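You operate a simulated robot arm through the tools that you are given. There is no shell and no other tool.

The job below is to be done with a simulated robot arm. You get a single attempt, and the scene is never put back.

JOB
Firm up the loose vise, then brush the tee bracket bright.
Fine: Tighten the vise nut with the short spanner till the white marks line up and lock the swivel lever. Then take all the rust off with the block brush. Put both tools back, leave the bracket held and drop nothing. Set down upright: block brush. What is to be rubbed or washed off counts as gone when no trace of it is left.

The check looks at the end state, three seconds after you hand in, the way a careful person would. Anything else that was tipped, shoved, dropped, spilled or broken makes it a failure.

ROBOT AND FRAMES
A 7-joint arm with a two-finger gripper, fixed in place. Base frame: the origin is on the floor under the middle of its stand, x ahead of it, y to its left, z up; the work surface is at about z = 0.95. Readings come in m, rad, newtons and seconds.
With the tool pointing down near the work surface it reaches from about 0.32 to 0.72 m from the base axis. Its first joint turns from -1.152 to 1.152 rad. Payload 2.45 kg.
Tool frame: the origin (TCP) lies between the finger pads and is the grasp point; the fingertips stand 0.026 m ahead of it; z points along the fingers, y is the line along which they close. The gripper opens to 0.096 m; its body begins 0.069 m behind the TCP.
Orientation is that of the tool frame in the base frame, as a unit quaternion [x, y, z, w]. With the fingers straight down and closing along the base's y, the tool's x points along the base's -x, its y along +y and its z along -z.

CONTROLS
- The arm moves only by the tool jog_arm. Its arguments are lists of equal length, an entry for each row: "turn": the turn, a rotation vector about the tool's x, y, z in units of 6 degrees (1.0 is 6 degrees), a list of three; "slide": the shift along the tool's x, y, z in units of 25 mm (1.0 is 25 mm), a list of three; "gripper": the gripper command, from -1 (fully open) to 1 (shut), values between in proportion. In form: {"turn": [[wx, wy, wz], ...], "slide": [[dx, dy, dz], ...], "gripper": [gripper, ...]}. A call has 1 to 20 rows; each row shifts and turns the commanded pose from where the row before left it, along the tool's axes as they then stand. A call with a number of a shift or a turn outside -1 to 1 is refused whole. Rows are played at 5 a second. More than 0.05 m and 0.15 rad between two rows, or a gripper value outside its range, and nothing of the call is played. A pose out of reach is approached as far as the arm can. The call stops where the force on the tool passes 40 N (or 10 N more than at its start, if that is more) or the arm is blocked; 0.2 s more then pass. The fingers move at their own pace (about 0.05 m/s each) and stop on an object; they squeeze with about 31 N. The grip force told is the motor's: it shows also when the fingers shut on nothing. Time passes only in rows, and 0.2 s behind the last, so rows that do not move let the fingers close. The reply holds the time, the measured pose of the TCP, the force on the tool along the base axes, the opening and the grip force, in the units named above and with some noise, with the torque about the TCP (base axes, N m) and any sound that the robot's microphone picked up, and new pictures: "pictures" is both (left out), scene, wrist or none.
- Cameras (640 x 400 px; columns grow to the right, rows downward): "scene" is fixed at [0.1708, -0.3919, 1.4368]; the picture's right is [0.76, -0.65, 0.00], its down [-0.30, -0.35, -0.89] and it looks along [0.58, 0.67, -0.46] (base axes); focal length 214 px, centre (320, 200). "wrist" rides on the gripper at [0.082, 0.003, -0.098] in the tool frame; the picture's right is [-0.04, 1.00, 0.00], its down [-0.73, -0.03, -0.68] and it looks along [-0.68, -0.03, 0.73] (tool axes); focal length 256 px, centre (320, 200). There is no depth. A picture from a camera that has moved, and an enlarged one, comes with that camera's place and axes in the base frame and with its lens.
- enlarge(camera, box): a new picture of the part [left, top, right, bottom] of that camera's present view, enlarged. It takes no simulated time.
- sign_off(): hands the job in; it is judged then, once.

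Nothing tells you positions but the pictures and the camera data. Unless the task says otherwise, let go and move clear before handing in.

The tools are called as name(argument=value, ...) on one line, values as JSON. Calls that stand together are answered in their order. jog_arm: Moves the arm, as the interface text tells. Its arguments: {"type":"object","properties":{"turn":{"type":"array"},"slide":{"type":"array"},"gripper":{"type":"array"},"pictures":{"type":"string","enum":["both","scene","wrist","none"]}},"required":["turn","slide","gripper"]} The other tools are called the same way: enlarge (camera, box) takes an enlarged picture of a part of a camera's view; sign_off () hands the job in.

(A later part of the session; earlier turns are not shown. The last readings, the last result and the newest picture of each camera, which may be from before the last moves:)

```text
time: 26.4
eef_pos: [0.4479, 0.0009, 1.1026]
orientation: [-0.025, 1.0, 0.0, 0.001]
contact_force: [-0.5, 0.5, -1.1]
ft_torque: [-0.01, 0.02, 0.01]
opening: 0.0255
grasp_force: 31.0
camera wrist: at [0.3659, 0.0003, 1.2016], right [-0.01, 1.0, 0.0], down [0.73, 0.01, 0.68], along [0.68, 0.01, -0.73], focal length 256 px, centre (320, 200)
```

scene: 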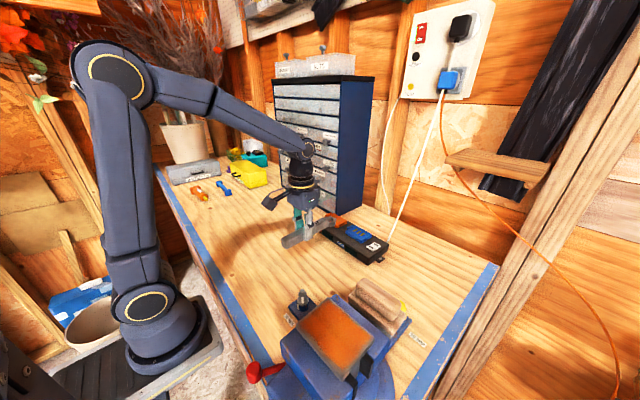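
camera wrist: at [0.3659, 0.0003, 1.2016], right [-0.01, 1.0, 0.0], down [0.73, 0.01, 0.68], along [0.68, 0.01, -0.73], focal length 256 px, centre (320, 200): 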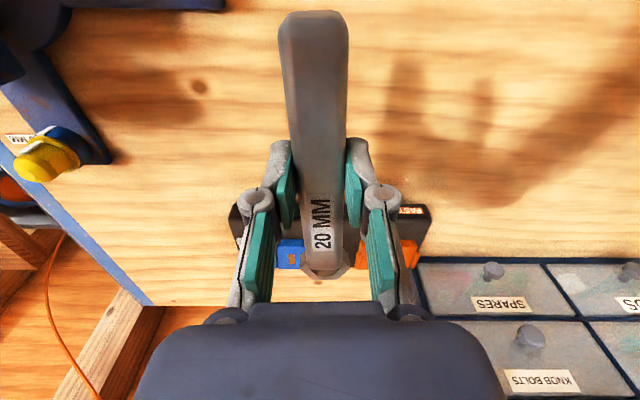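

The spanner is held level. Now I'll turn the wrist so the head points to -y (handle azimuth about 85°).

jog_arm(turn=[[0, 0, 1], [0, 0, 1], [0, 0, 1], [0, 0, 1], [0, 0, 1], [0, 0, 1], [0, 0, 1], [0, 0, 1], [0, 0, 1], [0, 0, 1], [0, 0, 1], [0, 0, 1], [0, 0, 1], [0, 0, 1], [0, 0, 1], [0, 0, 1], [0, 0, 0.3], [0, 0, 0]], slide=[[0, 0, 0], [0, 0, 0], [0, 0, 0], [0, 0, 0], [0, 0, 0], [0, 0, 0], [0, 0, 0], [0, 0, 0], [0, 0, 0], [0, 0, 0], [0, 0, 0], [0, 0, 0], [0, 0, 0], [0, 0, 0], [0, 0, 0], [0, 0, 0], [0, 0, 0], [0, 0, 0]], gripper=[1, 1, 1, 1, 1, 1, 1, 1, 1, 1, 1, 1, 1, 1, 1, 1, 1, 1], pictures="both")

```text
time: 30.2
eef_pos: [0.4493, -0.0007, 1.1026]
orientation: [0.738, 0.675, 0.0, 0.0]
contact_force: [0.0, -0.5, -0.8]
ft_torque: [0.02, -0.05, 0.01]
opening: 0.0253
grasp_force: 30.8
camera wrist: at [0.4597, 0.0802, 1.2025], right [0.99, -0.13, 0.0], down [-0.09, -0.73, 0.68], along [-0.09, -0.67, -0.73], focal length 256 px, centre (320, 200)
```

scene: 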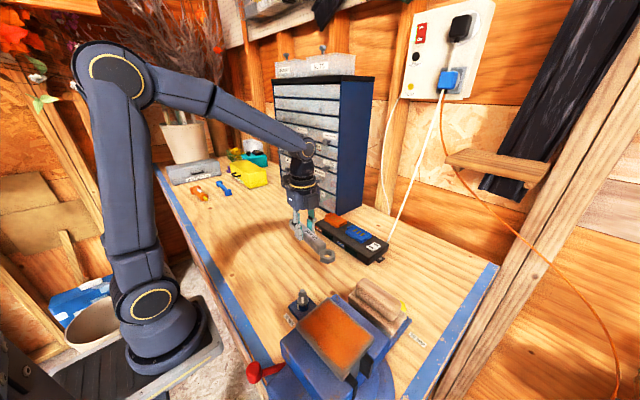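
wrist: 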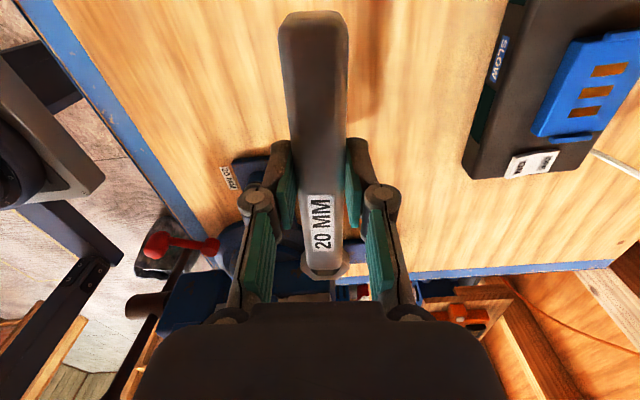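

The handle azimuth is 84.9°. Next I'll slide it over to put the hole above the nut, staying about 5 cm clear of the stud tip.

jog_arm(turn=[[0, 0, 0], [0, 0, 0], [0, 0, 0], [0, 0, 0], [0, 0, 0], [0, 0, 0]], slide=[[-0.07, -0.61, 0], [-0.07, -0.61, 0], [-0.07, -0.61, 0], [-0.07, -0.61, 0], [-0.07, -0.61, 0], [0, 0, 0]], gripper=[1, 1, 1, 1, 1, 1], pictures="both")

enlarge(camera="scene", box=[270, 240, 340, 320])

enlarge(camera="wrist", box=[280, 220, 370, 290])

```text
time: 31.6
eef_pos: [0.3729, -0.0016, 1.1052]
orientation: [0.738, 0.675, -0.001, 0.0]
contact_force: [0.6, 0.9, -1.1]
ft_torque: [-0.01, 0.0, -0.04]
opening: 0.0253
grasp_force: 30.8
camera wrist: at [0.3826, 0.0795, 1.2044], right [0.99, -0.13, 0.0], down [-0.09, -0.73, 0.68], along [-0.09, -0.67, -0.73], focal length 256 px, centre (320, 200)
```

scene: 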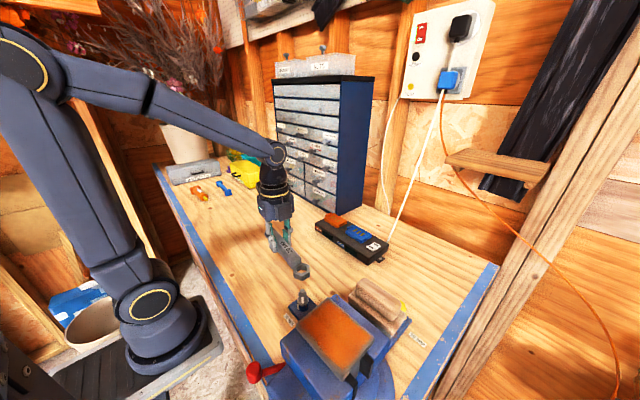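
wrist: 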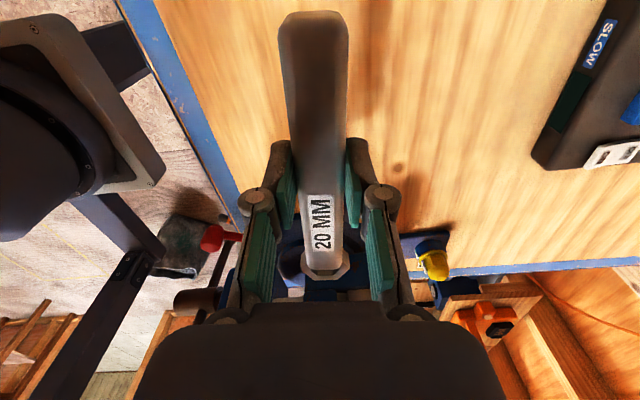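

```text
5.00 times, centred on (305, 280) of scene
camera zoom: at [0.1708, -0.3919, 1.4368], right [0.76, -0.65, 0.0], down [-0.3, -0.35, -0.89], along [0.58, 0.67, -0.46], focal length 1072 px, centre (395, -200)
```

zoom: 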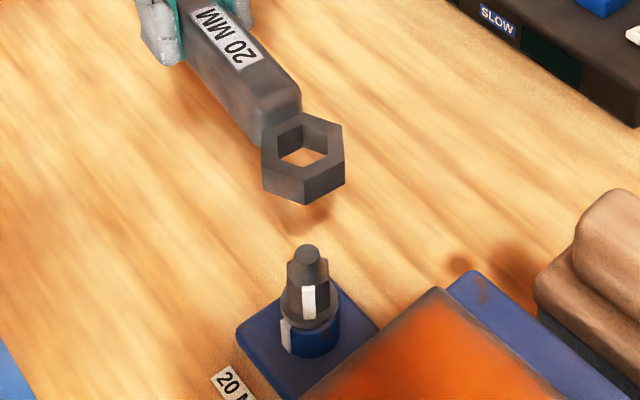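

```text
5.71 times, centred on (325, 255) of wrist
camera zoom: at [0.3826, 0.0795, 1.2044], right [0.99, -0.13, 0.0], down [-0.09, -0.73, 0.68], along [-0.09, -0.67, -0.73], focal length 1463 px, centre (291, -114)
```

zoom: 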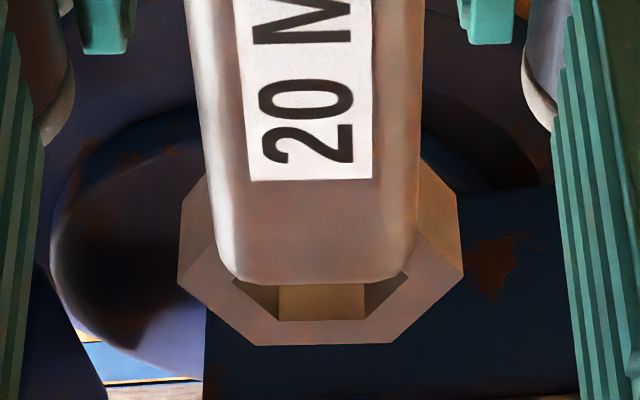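

Scene and wrist rays agree that the stud top is at about (0.3645, -0.1005, 1.017), and the ring centre at about (0.364, -0.1036). I'll nudge +y by 3 mm, lower to just above the stud and check.

jog_arm(turn=[[0, 0, 0], [0, 0, 0], [0, 0, 0], [0, 0, 0], [0, 0, 0]], slide=[[0.04, 0.01, 0.6], [0.04, 0, 0.6], [0.04, 0, 0.55], [0, 0, 0], [0, 0, 0]], gripper=[1, 1, 1, 1, 1], pictures="none")

enlarge(camera="scene", box=[286, 270, 322, 315])

enlarge(camera="wrist", box=[280, 220, 370, 290])

```text
time: 32.8
eef_pos: [0.3744, 0.0013, 1.0616]
orientation: [0.737, 0.676, 0.001, 0.0]
contact_force: [-0.6, 0.6, -1.0]
ft_torque: [0.02, 0.04, -0.01]
opening: 0.0253
grasp_force: 30.9
```

```text
8.89 times, centred on (304, 292) of scene
camera zoom: at [0.1708, -0.3919, 1.4368], right [0.76, -0.65, 0.0], down [-0.3, -0.35, -0.89], along [0.58, 0.67, -0.46], focal length 1906 px, centre (462, -622)
```

zoom: 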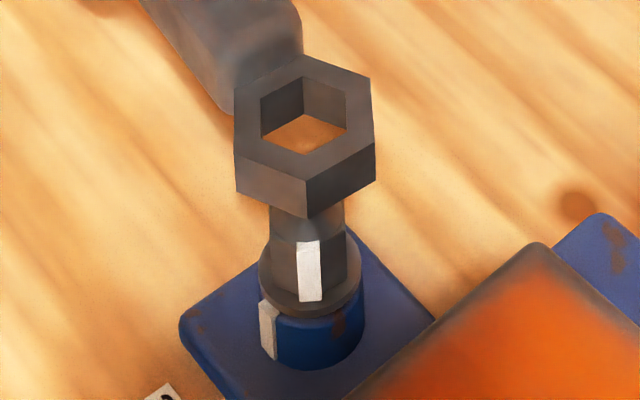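

```text
5.71 times, centred on (325, 255) of wrist
camera zoom: at [0.3837, 0.0816, 1.1595], right [0.99, -0.13, 0.0], down [-0.09, -0.73, 0.68], along [-0.09, -0.67, -0.73], focal length 1463 px, centre (291, -114)
```

zoom: 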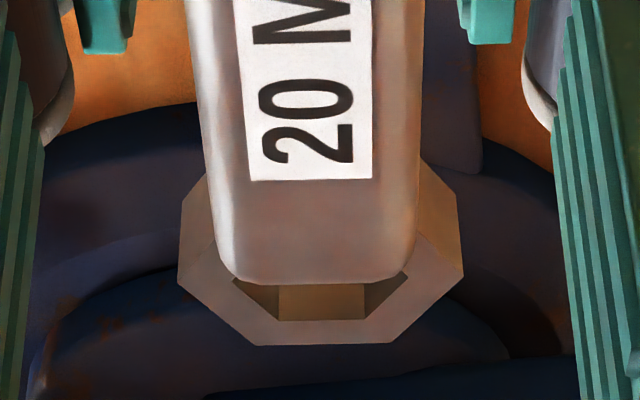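

The ring is laterally aligned within about 0.5 mm in the scene view, hovering over the stud. I'll lower it about 2 cm over the stud and watch the force.

jog_arm(turn=[[0, 0, 0], [0, 0, 0], [0, 0, 0], [0, 0, 0], [0, 0, 0]], slide=[[0, 0, 0.2], [0, 0, 0.2], [0, 0, 0.2], [0, 0, 0.2], [0, 0, 0]], gripper=[1, 1, 1, 1, 1], pictures="none")

enlarge(camera="scene", box=[286, 275, 322, 320])

enlarge(camera="wrist", box=[290, 235, 360, 285])

```text
time: 34.0
eef_pos: [0.3756, 0.0012, 1.0401]
orientation: [0.737, 0.676, 0.0, -0.001]
contact_force: [0.6, 0.3, -1.3]
ft_torque: [0.02, 0.02, -0.01]
opening: 0.0249
grasp_force: 31.4
```

```text
8.89 times, centred on (304, 298) of scene
camera zoom: at [0.1708, -0.3919, 1.4368], right [0.76, -0.65, 0.0], down [-0.3, -0.35, -0.89], along [0.58, 0.67, -0.46], focal length 1906 px, centre (462, -667)
```

zoom: 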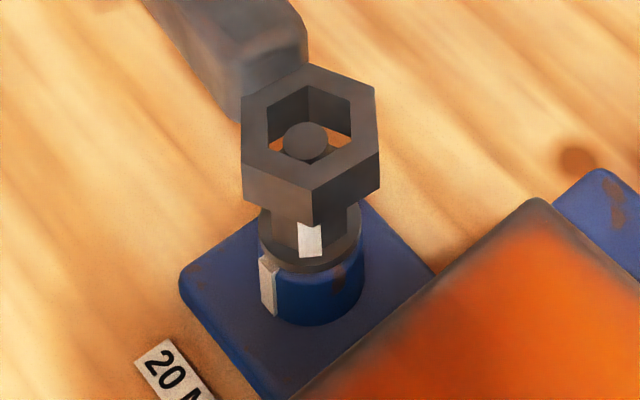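

```text
8.00 times, centred on (325, 260) of wrist
camera zoom: at [0.3849, 0.0821, 1.1386], right [0.99, -0.13, 0.0], down [-0.09, -0.73, 0.68], along [-0.09, -0.67, -0.73], focal length 2048 px, centre (280, -280)
```

zoom: 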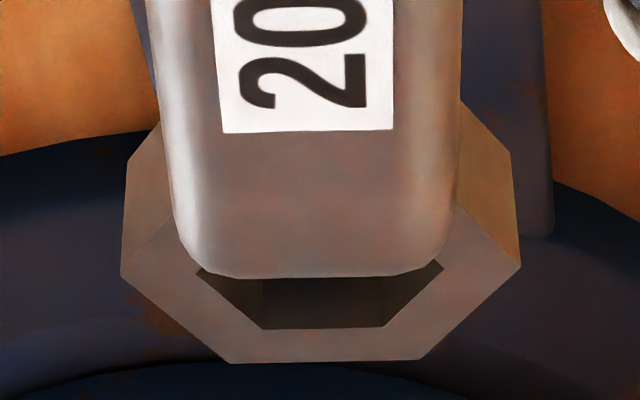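

The stud shows inside the hole, with the ring about 1 mm off toward +x. The ring's near corner lines up with the nut's marked corner. I'll nudge it and lower in small steps.

jog_arm(turn=[[0, 0, 0], [0, 0, 0], [0, 0, 0], [0, 0, 0], [0, 0, 0], [0, 0, 0]], slide=[[0.02, -0.042, 0], [0, 0, 0.1], [0, 0, 0.1], [0, 0, 0.1], [0, 0, 0.1], [0, 0, 0]], gripper=[1, 1, 1, 1, 1, 1], pictures="none")

enlarge(camera="scene", box=[286, 275, 322, 320])

```text
time: 35.4
eef_pos: [0.3725, 0.0012, 1.0298]
orientation: [0.737, 0.676, 0.0, 0.0]
contact_force: [1.5, -0.8, -0.7]
ft_torque: [-0.01, -0.03, 0.11]
opening: 0.0253
grasp_force: 31.3
```

```text
8.89 times, centred on (304, 298) of scene
camera zoom: at [0.1709, -0.3919, 1.4368], right [0.76, -0.65, 0.0], down [-0.3, -0.35, -0.89], along [0.58, 0.67, -0.46], focal length 1906 px, centre (462, -667)
```

zoom: 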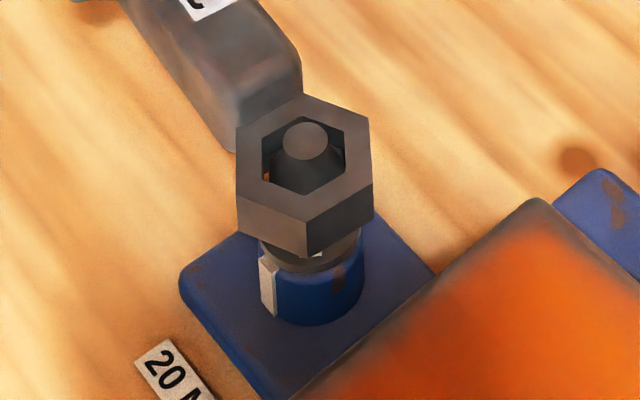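

The hex is entering the ring with only light side contact. I'll correct about 1 mm in +x and keep lowering.

jog_arm(turn=[[0, 0, 0], [0, 0, 0], [0, 0, 0], [0, 0, 0], [0, 0, 0], [0, 0, 0]], slide=[[0.01, 0.04, 0], [0, 0, 0.1], [0, 0, 0.1], [0, 0, 0.1], [0, 0, 0.1], [0, 0, 0]], gripper=[1, 1, 1, 1, 1, 1], pictures="none")

enlarge(camera="scene", box=[286, 275, 322, 320])

```text
time: 36.8
eef_pos: [0.3734, 0.0008, 1.0196]
orientation: [0.737, 0.676, 0.0, 0.0]
contact_force: [-0.6, 0.1, -1.0]
ft_torque: [0.0, 0.02, 0.0]
opening: 0.0254
grasp_force: 31.3
```

```text
8.89 times, centred on (304, 298) of scene
camera zoom: at [0.1708, -0.3919, 1.4368], right [0.76, -0.65, 0.0], down [-0.3, -0.35, -0.89], along [0.58, 0.67, -0.46], focal length 1906 px, centre (462, -667)
```

zoom: 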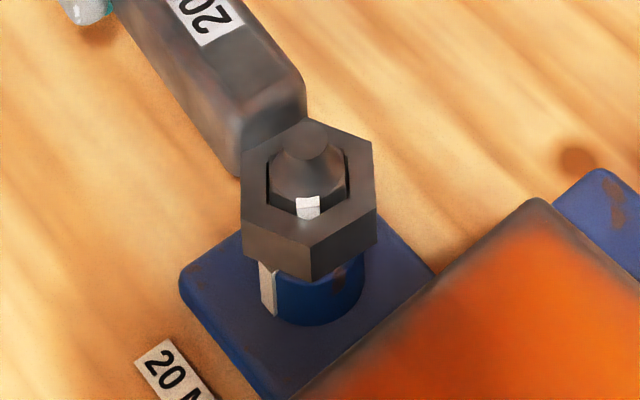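

The ring now surrounds the hex with the white mark showing at its corner and no contact force. I'll drop 2.5 mm more, then start turning clockwise about the nut in 2° steps.

jog_arm(turn=[[0, 0, 0], [0, 0, 0.3333], [0, 0, 0.3333], [0, 0, 0.3333], [0, 0, 0.3333], [0, 0, 0.3333], [0, 0, 0.3333], [0, 0, 0]], slide=[[0, 0, 0.1], [-0.0025, 0.1424, 0], [-0.0025, 0.1424, 0], [-0.0025, 0.1424, 0], [-0.0025, 0.1424, 0], [-0.0025, 0.1424, 0], [-0.0025, 0.1424, 0], [0, 0, 0]], gripper=[1, 1, 1, 1, 1, 1, 1, 1], pictures="none")

enlarge(camera="scene", box=[286, 275, 322, 320])

```text
time: 38.6
eef_pos: [0.395, -0.0021, 1.0169]
orientation: [0.804, 0.594, 0.0, 0.0]
contact_force: [-0.4, 4.5, 5.3]
ft_torque: [-0.43, 0.15, -0.2]
opening: 0.0255
grasp_force: 30.7
```

```text
8.89 times, centred on (304, 298) of scene
camera zoom: at [0.1707, -0.3918, 1.4368], right [0.76, -0.65, 0.0], down [-0.3, -0.35, -0.89], along [0.58, 0.67, -0.46], focal length 1906 px, centre (462, -667)
```

zoom: 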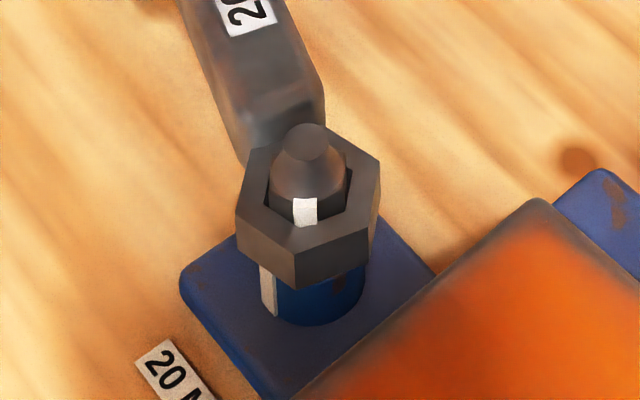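

The nut's mark has begun to move after taking up some play, and the pose follows the arc as planned. I'll continue, easing up 1 mm off the flange.

jog_arm(turn=[[0, 0, 0.3333], [0, 0, 0.3333], [0, 0, 0.3333], [0, 0, 0.3333], [0, 0, 0.3333], [0, 0, 0.3333], [0, 0, 0.3333], [0, 0, 0.3333], [0, 0, 0.3333], [0, 0, 0.3333], [0, 0, 0.3333], [0, 0, 0.3333], [0, 0, 0]], slide=[[-0.0025, 0.1424, -0.04], [-0.0025, 0.1424, 0], [-0.0025, 0.1424, 0], [-0.0025, 0.1424, 0], [-0.0025, 0.1424, 0], [-0.0025, 0.1424, 0], [-0.0025, 0.1424, 0], [-0.0025, 0.1424, 0], [-0.0025, 0.1424, 0], [-0.0025, 0.1424, 0], [-0.0025, 0.1424, 0], [-0.0025, 0.1424, 0], [0, 0, 0]], gripper=[1, 1, 1, 1, 1, 1, 1, 1, 1, 1, 1, 1, 1], pictures="scene")

enlarge(camera="scene", box=[286, 275, 322, 320])

```text
time: 41.4
eef_pos: [0.4326, -0.0244, 1.0179]
orientation: [0.91, 0.414, 0.0, 0.0]
contact_force: [0.0, 14.3, -2.7]
ft_torque: [0.47, -0.16, -0.73]
opening: 0.0252
grasp_force: 31.2
```

scene: 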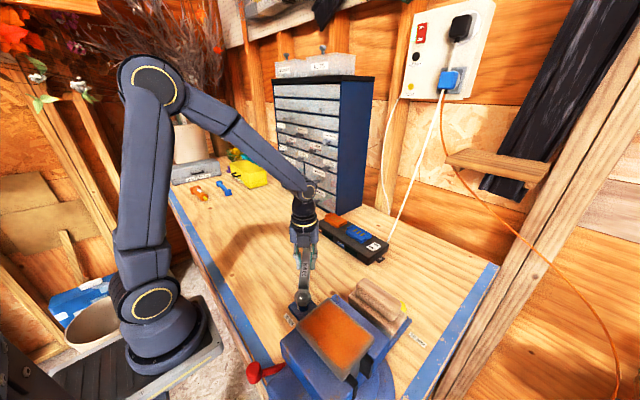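

```text
8.89 times, centred on (304, 298) of scene
camera zoom: at [0.1709, -0.3915, 1.4369], right [0.76, -0.65, 0.0], down [-0.3, -0.35, -0.89], along [0.58, 0.67, -0.46], focal length 1906 px, centre (462, -667)
```

zoom: 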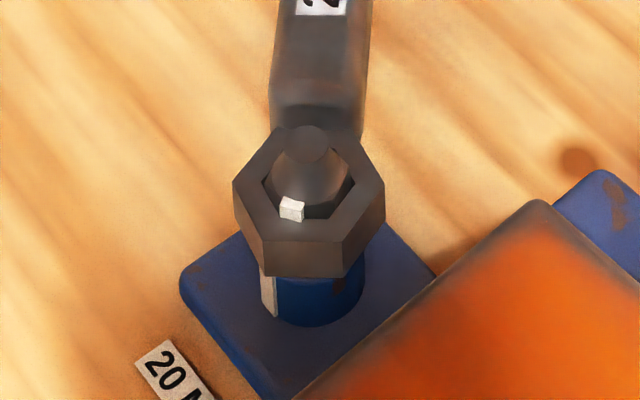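

About half done: the mark has rotated about 27° with only 14 N of reaction. I'll continue another 24°.

jog_arm(turn=[[0, 0, 0.3333], [0, 0, 0.3333], [0, 0, 0.3333], [0, 0, 0.3333], [0, 0, 0.3333], [0, 0, 0.3333], [0, 0, 0.3333], [0, 0, 0.3333], [0, 0, 0.3333], [0, 0, 0.3333], [0, 0, 0]], slide=[[-0.0025, 0.1424, 0], [-0.0025, 0.1424, 0], [-0.0025, 0.1424, 0], [-0.0025, 0.1424, 0], [-0.0025, 0.1424, 0], [-0.0025, 0.1424, 0], [-0.0025, 0.1424, 0], [-0.0025, 0.1424, 0], [-0.0025, 0.1424, 0], [-0.0025, 0.1424, 0], [0, 0, 0]], gripper=[1, 1, 1, 1, 1, 1, 1, 1, 1, 1, 1], pictures="scene")

enlarge(camera="scene", box=[286, 275, 322, 320])

```text
time: 43.8
eef_pos: [0.4549, -0.0534, 1.0181]
orientation: [0.969, 0.248, -0.001, 0.0]
contact_force: [4.8, 17.8, -9.3]
ft_torque: [0.68, -0.77, -0.9]
opening: 0.0255
grasp_force: 30.9
```

scene: 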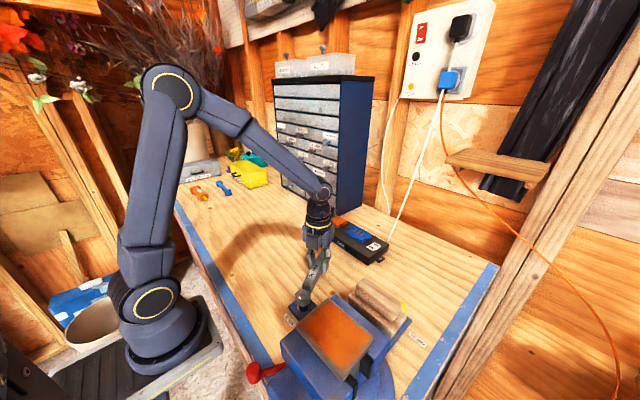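

```text
8.89 times, centred on (304, 298) of scene
camera zoom: at [0.1711, -0.3914, 1.4369], right [0.76, -0.65, 0.0], down [-0.3, -0.35, -0.89], along [0.58, 0.67, -0.46], focal length 1906 px, centre (462, -667)
```

zoom: 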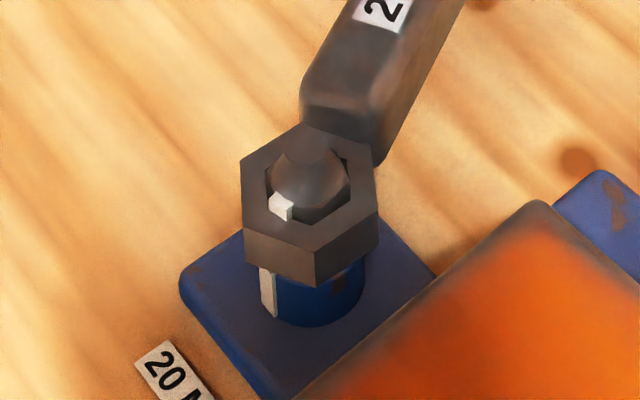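

The mark is within about 10° of the collar mark. I'll go 8° more and check closely.

jog_arm(turn=[[0, 0, 0.3333], [0, 0, 0.3333], [0, 0, 0.3333], [0, 0, 0.3333], [0, 0, 0]], slide=[[-0.0025, 0.1424, 0.04], [-0.0025, 0.1424, 0], [-0.0025, 0.1424, 0], [-0.0025, 0.1424, 0], [0, 0, 0]], gripper=[1, 1, 1, 1, 1], pictures="none")

enlarge(camera="scene", box=[292, 285, 316, 315])

enlarge(camera="wrist", box=[240, 180, 400, 300])

```text
time: 45.0
eef_pos: [0.4601, -0.0658, 1.0174]
orientation: [0.983, 0.181, 0.001, 0.0]
contact_force: [11.0, 15.2, 7.4]
ft_torque: [0.17, 0.45, -0.75]
opening: 0.0255
grasp_force: 31.5
```

```text
13.33 times, centred on (304, 300) of scene
camera zoom: at [0.1711, -0.3914, 1.4369], right [0.76, -0.65, 0.0], down [-0.3, -0.35, -0.89], along [0.58, 0.67, -0.46], focal length 2860 px, centre (533, -1133)
```

zoom: 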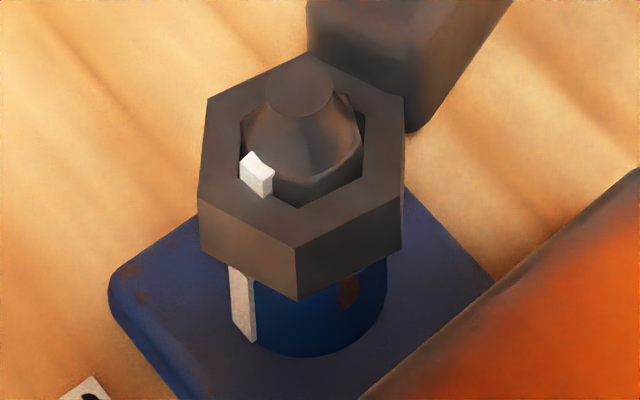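

```text
3.33 times, centred on (320, 240) of wrist
camera zoom: at [0.5371, -0.0395, 1.1159], right [0.32, -0.95, 0.0], down [-0.7, -0.23, 0.68], along [-0.64, -0.22, -0.73], focal length 853 px, centre (320, 67)
```

zoom: 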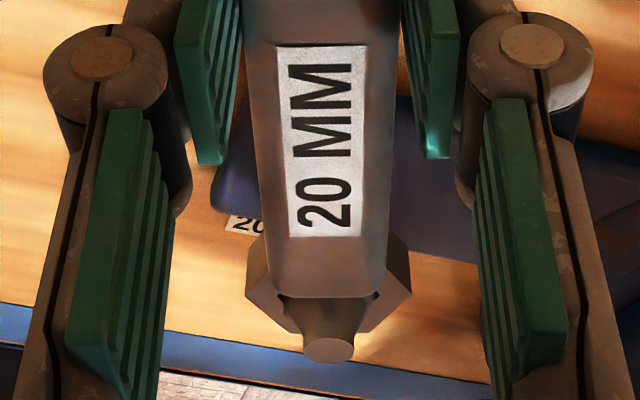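

The mark looks close to the collar mark. I'll zoom in hard on both marks to judge the remaining angle.

enlarge(camera="scene", box=[298, 286, 312, 298])

enlarge(camera="scene", box=[296, 294, 316, 314])

```text
16.00 times, centred on (305, 292) of scene
camera zoom: at [0.1711, -0.3914, 1.4369], right [0.76, -0.65, 0.0], down [-0.3, -0.35, -0.89], along [0.58, 0.67, -0.46], focal length 3432 px, centre (560, -1272)
```

zoom: 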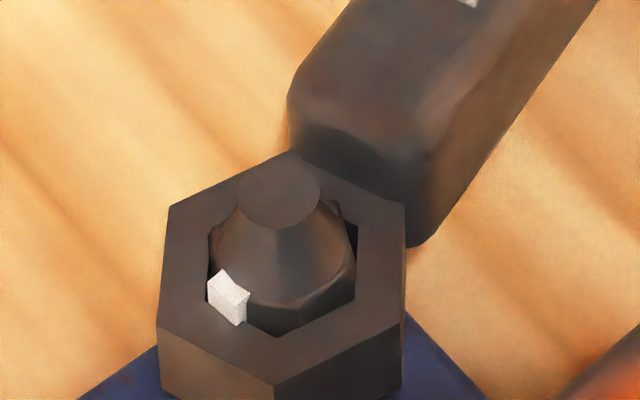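

```text
16.00 times, centred on (306, 304) of scene
camera zoom: at [0.1711, -0.3914, 1.4369], right [0.76, -0.65, 0.0], down [-0.3, -0.35, -0.89], along [0.58, 0.67, -0.46], focal length 3432 px, centre (544, -1464)
```

zoom: 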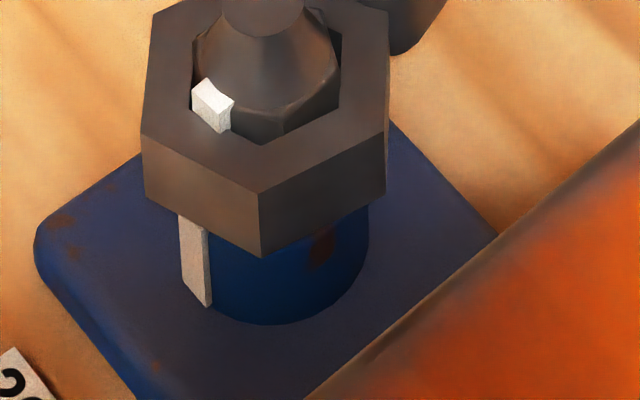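

Estimates put the remaining angle between 2° and 12°. I'll turn 6° more, then back off a little, lift the ring clear and look at both marks unobstructed.

jog_arm(turn=[[0, 0, 0.3333], [0, 0, 0.3333], [0, 0, 0.3333], [0, 0, 0]], slide=[[-0.0025, 0.1424, 0], [-0.0025, 0.1424, 0], [-0.0025, 0.1424, 0], [0, 0, 0]], gripper=[1, 1, 1, 1], pictures="none")

enlarge(camera="scene", box=[298, 286, 312, 298])

enlarge(camera="scene", box=[296, 294, 316, 314])

```text
time: 46.0
eef_pos: [0.4634, -0.0752, 1.0162]
orientation: [0.991, 0.131, 0.0, 0.0]
contact_force: [13.5, 16.1, 5.3]
ft_torque: [0.29, 0.25, -0.82]
opening: 0.0255
grasp_force: 31.6
```

```text
16.00 times, centred on (305, 292) of scene
camera zoom: at [0.1711, -0.3914, 1.4369], right [0.76, -0.65, 0.0], down [-0.3, -0.35, -0.89], along [0.58, 0.67, -0.46], focal length 3432 px, centre (560, -1272)
```

zoom: 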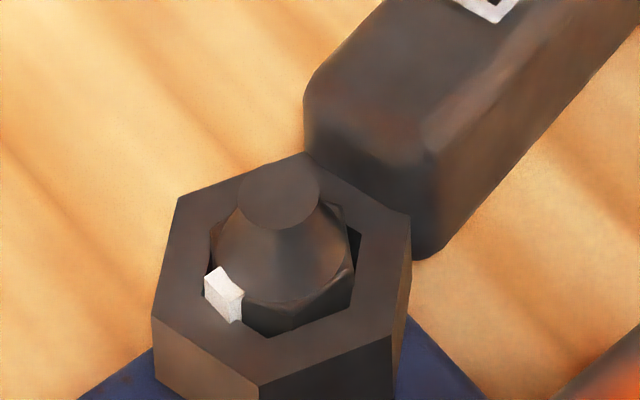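

```text
16.00 times, centred on (306, 304) of scene
camera zoom: at [0.1711, -0.3914, 1.4369], right [0.76, -0.65, 0.0], down [-0.3, -0.35, -0.89], along [0.58, 0.67, -0.46], focal length 3432 px, centre (544, -1464)
```

zoom: 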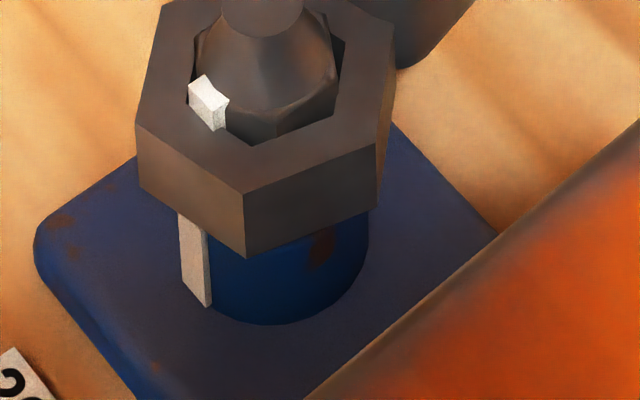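

Before judging, I'll relax the spanner 4° back and lift it straight off the nut.

jog_arm(turn=[[0, 0, -0.3333], [0, 0, -0.3333], [0, 0, 0], [0, 0, 0], [0, 0, 0], [0, 0, 0], [0, 0, 0], [0, 0, 0], [0, 0, 0]], slide=[[-0.0025, -0.1424, 0], [-0.0025, -0.1424, 0], [0, 0, 0], [0, 0, -0.2], [0, 0, -0.3], [0, 0, -0.5], [0, 0, -0.6], [0, 0, -0.6], [0, 0, 0]], gripper=[1, 1, 1, 1, 1, 1, 1, 1, 1], pictures="both")

enlarge(camera="scene", box=[292, 284, 316, 314])

enlarge(camera="scene", box=[298, 286, 312, 298])

enlarge(camera="scene", box=[298, 294, 312, 306])

```text
time: 48.0
eef_pos: [0.4594, -0.0712, 1.072]
orientation: [0.986, 0.164, 0.001, 0.001]
contact_force: [-0.3, 0.1, 0.6]
ft_torque: [0.0, -0.01, -0.03]
opening: 0.0
grasp_force: 28.6
camera wrist: at [0.5385, -0.0469, 1.1715], right [0.29, -0.96, 0.0], down [-0.7, -0.21, 0.68], along [-0.65, -0.2, -0.74], focal length 256 px, centre (320, 200)
```

scene: 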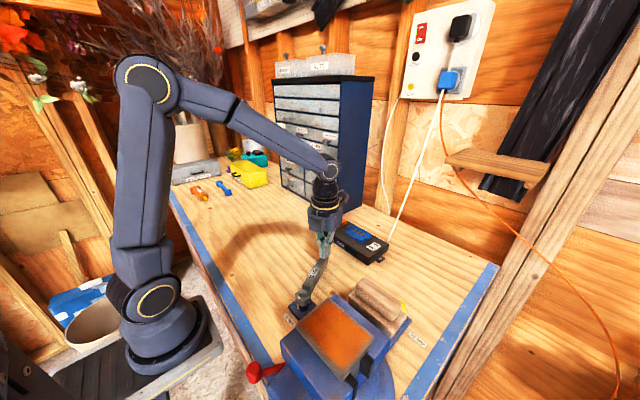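
wrist: 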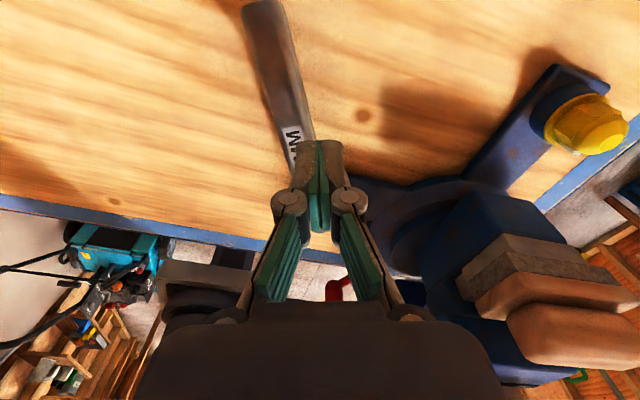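

```text
13.33 times, centred on (304, 299) of scene
camera zoom: at [0.1708, -0.3919, 1.4368], right [0.76, -0.65, 0.0], down [-0.3, -0.35, -0.89], along [0.58, 0.67, -0.46], focal length 2860 px, centre (533, -1120)
```

zoom: 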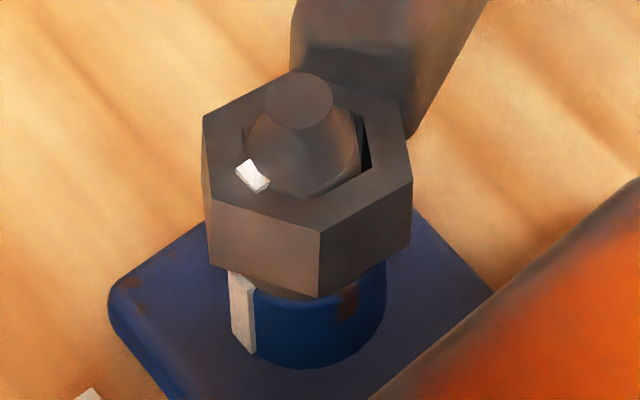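

```text
16.00 times, centred on (305, 292) of scene
camera zoom: at [0.1708, -0.3919, 1.4368], right [0.76, -0.65, 0.0], down [-0.3, -0.35, -0.89], along [0.58, 0.67, -0.46], focal length 3432 px, centre (560, -1272)
```

zoom: 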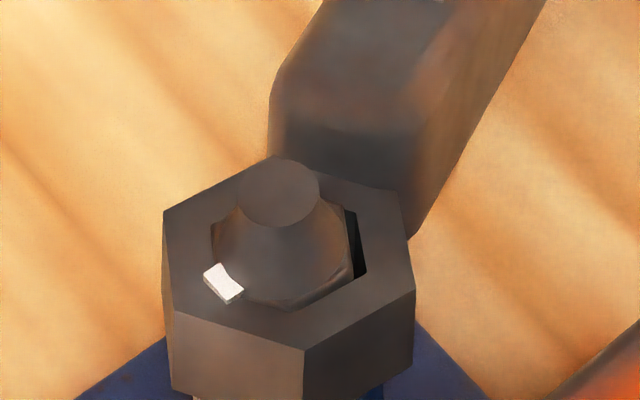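

```text
16.00 times, centred on (305, 300) of scene
camera zoom: at [0.1708, -0.3919, 1.4368], right [0.76, -0.65, 0.0], down [-0.3, -0.35, -0.89], along [0.58, 0.67, -0.46], focal length 3432 px, centre (560, -1400)
```

zoom: 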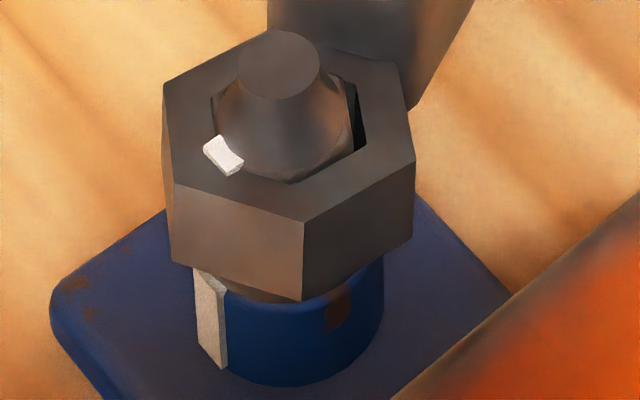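

The ring stuck on the hex, and the gripper slid up off the handle as I lifted. The spanner is still sitting on the nut and nothing fell. I'll check exactly how it rests before regrasping.

enlarge(camera="scene", box=[270, 220, 370, 320])

enlarge(camera="wrist", box=[200, 0, 400, 200])

enlarge(camera="scene", box=[285, 230, 345, 300])

```text
4.00 times, centred on (320, 270) of scene
camera zoom: at [0.1708, -0.3919, 1.4368], right [0.76, -0.65, 0.0], down [-0.3, -0.35, -0.89], along [0.58, 0.67, -0.46], focal length 858 px, centre (320, -80)
```

zoom: 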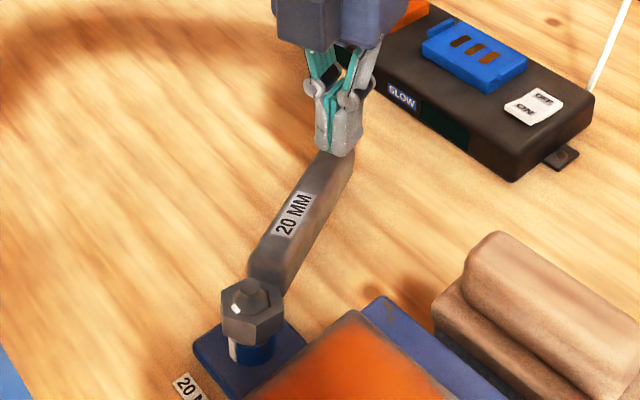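

```text
2.00 times, centred on (300, 100) of wrist
camera zoom: at [0.5385, -0.0469, 1.1715], right [0.29, -0.96, 0.0], down [-0.7, -0.21, 0.68], along [-0.65, -0.2, -0.74], focal length 512 px, centre (360, 400)
```

zoom: 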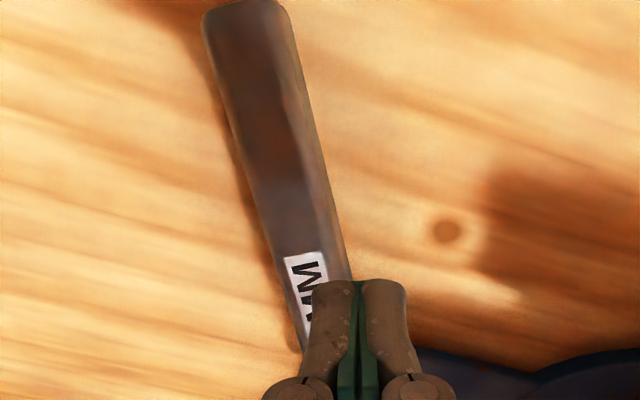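

```text
5.71 times, centred on (315, 265) of scene
camera zoom: at [0.1708, -0.3919, 1.4368], right [0.76, -0.65, 0.0], down [-0.3, -0.35, -0.89], along [0.58, 0.67, -0.46], focal length 1226 px, centre (349, -171)
```

zoom: 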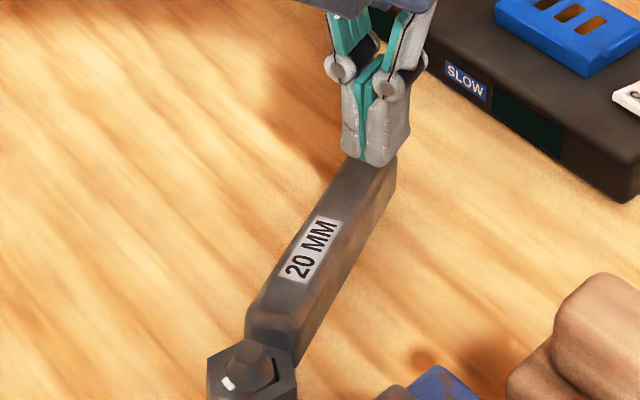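

The spanner's ring is still on the nut, with the handle end resting on the bench at azimuth about 30°. I'll leave it there and swing the wrist camera to the -x side, where both white marks face, to judge their alignment.

jog_arm(turn=[[0, 0, 0], [0, 0, 0], [0, 0, -1], [0, 0, -1], [0, 0, -1], [0, 0, -1], [0, 0, -1], [0, 0, -1], [0, 0, -1], [0, 0, -1], [0, 0, -1], [0, 0, -1], [0, 0, -1], [0, 0, -1], [0, 0, -1], [0, 0, -1], [0, 0, -1], [0, 0, -1], [0, 0, -1], [0, 0, -1]], slide=[[0, 0, -0.8], [0, 0, -0.8], [0, 0, 0], [0, 0, 0], [0, 0, 0], [0, 0, 0], [0, 0, 0], [0, 0, 0], [0, 0, 0], [0, 0, 0], [0, 0, 0], [0, 0, 0], [0, 0, 0], [0, 0, 0], [0, 0, 0], [0, 0, 0], [0, 0, 0], [0, 0, 0], [0, 0, 0], [0, 0, 0]], gripper=[1, 1, 1, 1, 1, 1, 1, 1, 1, 1, 1, 1, 1, 1, 1, 1, 1, 1, 1, 1], pictures="none")

jog_arm(turn=[[0, 0, -1], [0, 0, -1], [0, 0, -1], [0, 0, -1], [0, 0, -1], [0, 0, -1], [0, 0, -1], [0, 0, -1], [0, 0, -0.85], [0, 0, 0], [0, 0, 0], [0, 0, 0], [0, 0, 0], [0, 0, 0]], slide=[[0, 0, 0], [0, 0, 0], [0, 0, 0], [0, 0, 0], [0, 0, 0], [0, 0, 0], [0, 0, 0], [0, 0, 0], [0, 0, 0], [0.8, 0.33, 0], [0.8, 0.33, 0], [0.8, 0.33, 0], [0.8, 0.33, 0], [0.8, 0.33, 0]], gripper=[1, 1, 1, 1, 1, 1, 1, 1, 1, 1, 1, 1, 1, 1], pictures="both")

```text
time: 52.2
eef_pos: [0.4612, -0.067, 1.1109]
orientation: [0.445, 0.896, 0.0, 0.001]
contact_force: [0.4, -0.3, 0.4]
ft_torque: [-0.01, 0.0, -0.02]
opening: 0.0
grasp_force: 28.7
```

```text
time: 55.2
eef_pos: [0.361, -0.0251, 1.1123]
orientation: [-0.001, 1.0, 0.0, 0.0]
contact_force: [0.0, 0.3, -0.7]
ft_torque: [-0.02, 0.0, -0.02]
opening: 0.0
grasp_force: 28.1
camera wrist: at [0.278, -0.0229, 1.2113], right [0.04, 1.0, 0.0], down [0.73, -0.03, 0.68], along [0.68, -0.03, -0.73], focal length 256 px, centre (320, 200)
```

scene: 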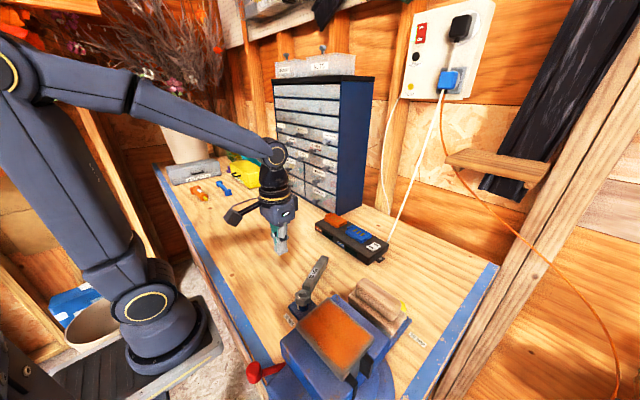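
wrist: 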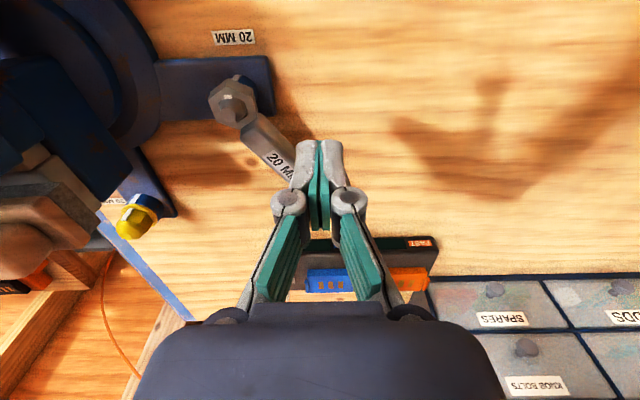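

enlarge(camera="wrist", box=[205, 70, 265, 130])

enlarge(camera="wrist", box=[195, 60, 325, 190])

enlarge(camera="scene", box=[285, 245, 345, 315])

```text
6.67 times, centred on (235, 100) of wrist
camera zoom: at [0.278, -0.0229, 1.2113], right [0.04, 1.0, 0.0], down [0.73, -0.03, 0.68], along [0.68, -0.03, -0.73], focal length 1707 px, centre (887, 867)
```

zoom: 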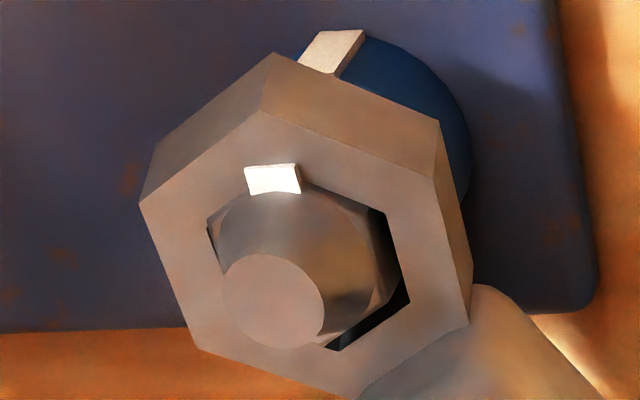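

```text
3.08 times, centred on (260, 125) of wrist
camera zoom: at [0.278, -0.0229, 1.2113], right [0.04, 1.0, 0.0], down [0.73, -0.03, 0.68], along [0.68, -0.03, -0.73], focal length 788 px, centre (505, 431)
```

zoom: 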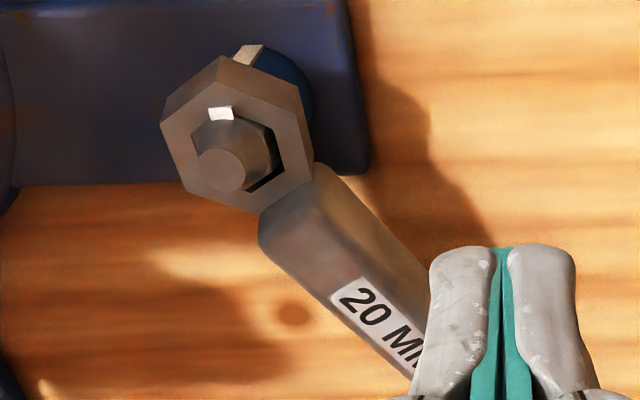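

```text
5.71 times, centred on (315, 280) of scene
camera zoom: at [0.1708, -0.3919, 1.4368], right [0.76, -0.65, 0.0], down [-0.3, -0.35, -0.89], along [0.58, 0.67, -0.46], focal length 1226 px, centre (349, -257)
```

zoom: 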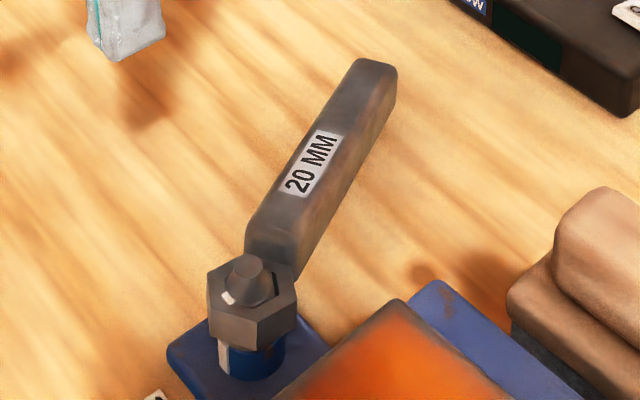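

Seen face-on, the nut mark and the collar mark point the same way within about 2°, so the nut is tight. Now I'll retrieve the spanner: rotate to its azimuth (about 30°) and approach the handle near the head.

jog_arm(turn=[[0, 0, 1], [0, 0, 1], [0, 0, 1], [0, 0, 1], [0, 0, 1], [0, 0, 1], [0, 0, 1], [0, 0, 1], [0, 0, 1], [0, 0, 1], [0, 0, 1], [0, 0, 1], [0, 0, 1], [0, 0, 1], [0, 0, 1], [0, 0, 1], [0, 0, 1], [0, 0, 1], [0, 0, 1], [0, 0, 1]], slide=[[0, 0, 0], [0, 0, 0], [0, 0, 0], [0, 0, 0], [0, 0, 0], [0, 0, 0], [0, 0, 0], [0, 0, 0], [0, 0, 0], [0, 0, 0], [0, 0, 0], [0, 0, 0], [0, 0, 0], [0, 0, 0], [0, 0, 0], [0, 0, 0], [0, 0, 0], [0, 0, 0], [0, 0, 0], [0, 0, 0]], gripper=[-0.25, -0.25, -0.25, -0.25, -0.25, -0.25, -0.25, -0.25, -0.25, -0.25, -0.25, -0.25, -0.25, -0.25, -0.25, -0.25, -0.25, -0.25, -0.25, -0.25], pictures="none")

jog_arm(turn=[[0, 0, 1], [0, 0, 1], [0, 0, 1], [0, 0, 1], [0, 0, 1], [0, 0, 0]], slide=[[0, 0, 0], [0, 0, 0], [0, 0, 0], [0, 0, 0], [0, 0, 0], [0, 0, 0]], gripper=[-0.25, -0.25, -0.25, -0.25, -0.25, -0.25], pictures="none")

```text
time: 59.4
eef_pos: [0.3606, -0.027, 1.1118]
orientation: [0.866, 0.5, -0.001, 0.001]
contact_force: [0.3, 0.7, 0.4]
ft_torque: [0.0, -0.03, 0.02]
opening: 0.0598
grasp_force: 0.1
```

```text
time: 60.8
eef_pos: [0.361, -0.0294, 1.1136]
orientation: [0.966, 0.259, 0.001, -0.001]
contact_force: [1.1, -0.6, -0.3]
ft_torque: [0.0, -0.02, -0.03]
opening: 0.0602
grasp_force: 0.1
```

jog_arm(turn=[[0, 0, 0], [0, 0, 0], [0, 0, 0], [0, 0, 0], [0, -0.8, 0], [0, -0.87, 0], [0, 0, 0]], slide=[[0.225, 0.6375, 0.45], [0.225, 0.6375, 0.45], [0.225, 0.6375, 0.45], [0.225, 0.6375, 0.45], [0, 0, 0], [0, 0, 0], [0, 0, 0]], gripper=[-0.25, -0.25, -0.25, -0.25, -0.25, -0.25, -0.25], pictures="both")

enlarge(camera="scene", box=[270, 230, 360, 320])

enlarge(camera="wrist", box=[200, 80, 440, 280])

```text
time: 62.4
eef_pos: [0.411, -0.0735, 1.0663]
orientation: [0.962, 0.259, -0.085, 0.023]
contact_force: [0.6, 0.1, -0.1]
ft_torque: [0.0, -0.02, -0.01]
opening: 0.0599
grasp_force: 0.1
camera wrist: at [0.4967, -0.0269, 1.1498], right [0.47, -0.88, 0.01], down [-0.54, -0.28, 0.8], along [-0.7, -0.38, -0.6], focal length 256 px, centre (320, 200)
```

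scene: 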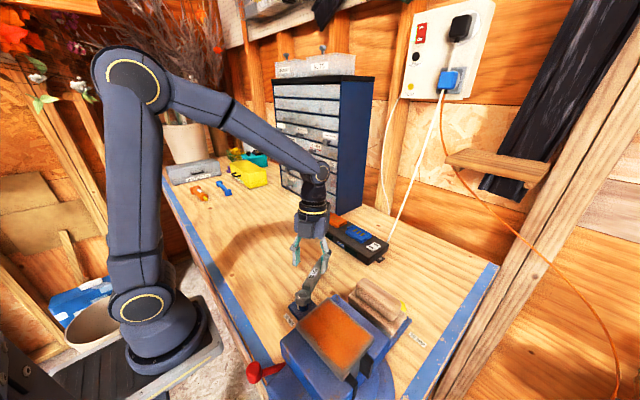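
wrist: 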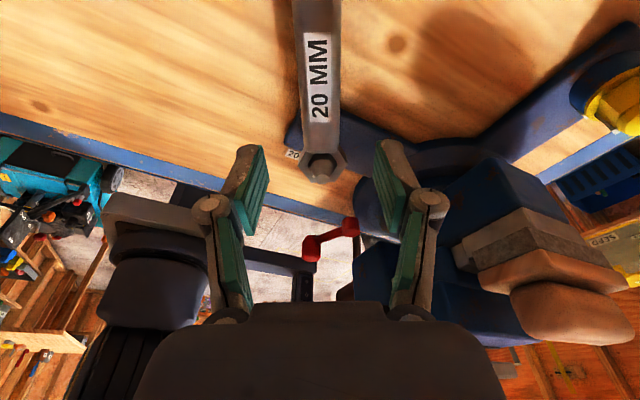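

```text
4.44 times, centred on (315, 275) of scene
camera zoom: at [0.1708, -0.3919, 1.4368], right [0.76, -0.65, 0.0], down [-0.3, -0.35, -0.89], along [0.58, 0.67, -0.46], focal length 953 px, centre (342, -133)
```

zoom: 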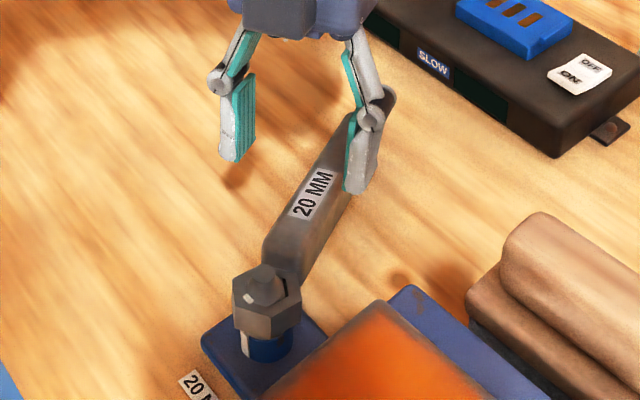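

```text
2.00 times, centred on (320, 180) of wrist
camera zoom: at [0.4967, -0.0269, 1.1498], right [0.47, -0.88, 0.01], down [-0.54, -0.28, 0.8], along [-0.7, -0.38, -0.6], focal length 512 px, centre (320, 240)
```

zoom: 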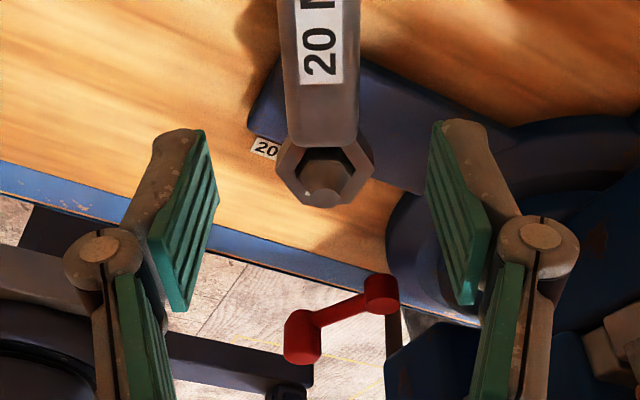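

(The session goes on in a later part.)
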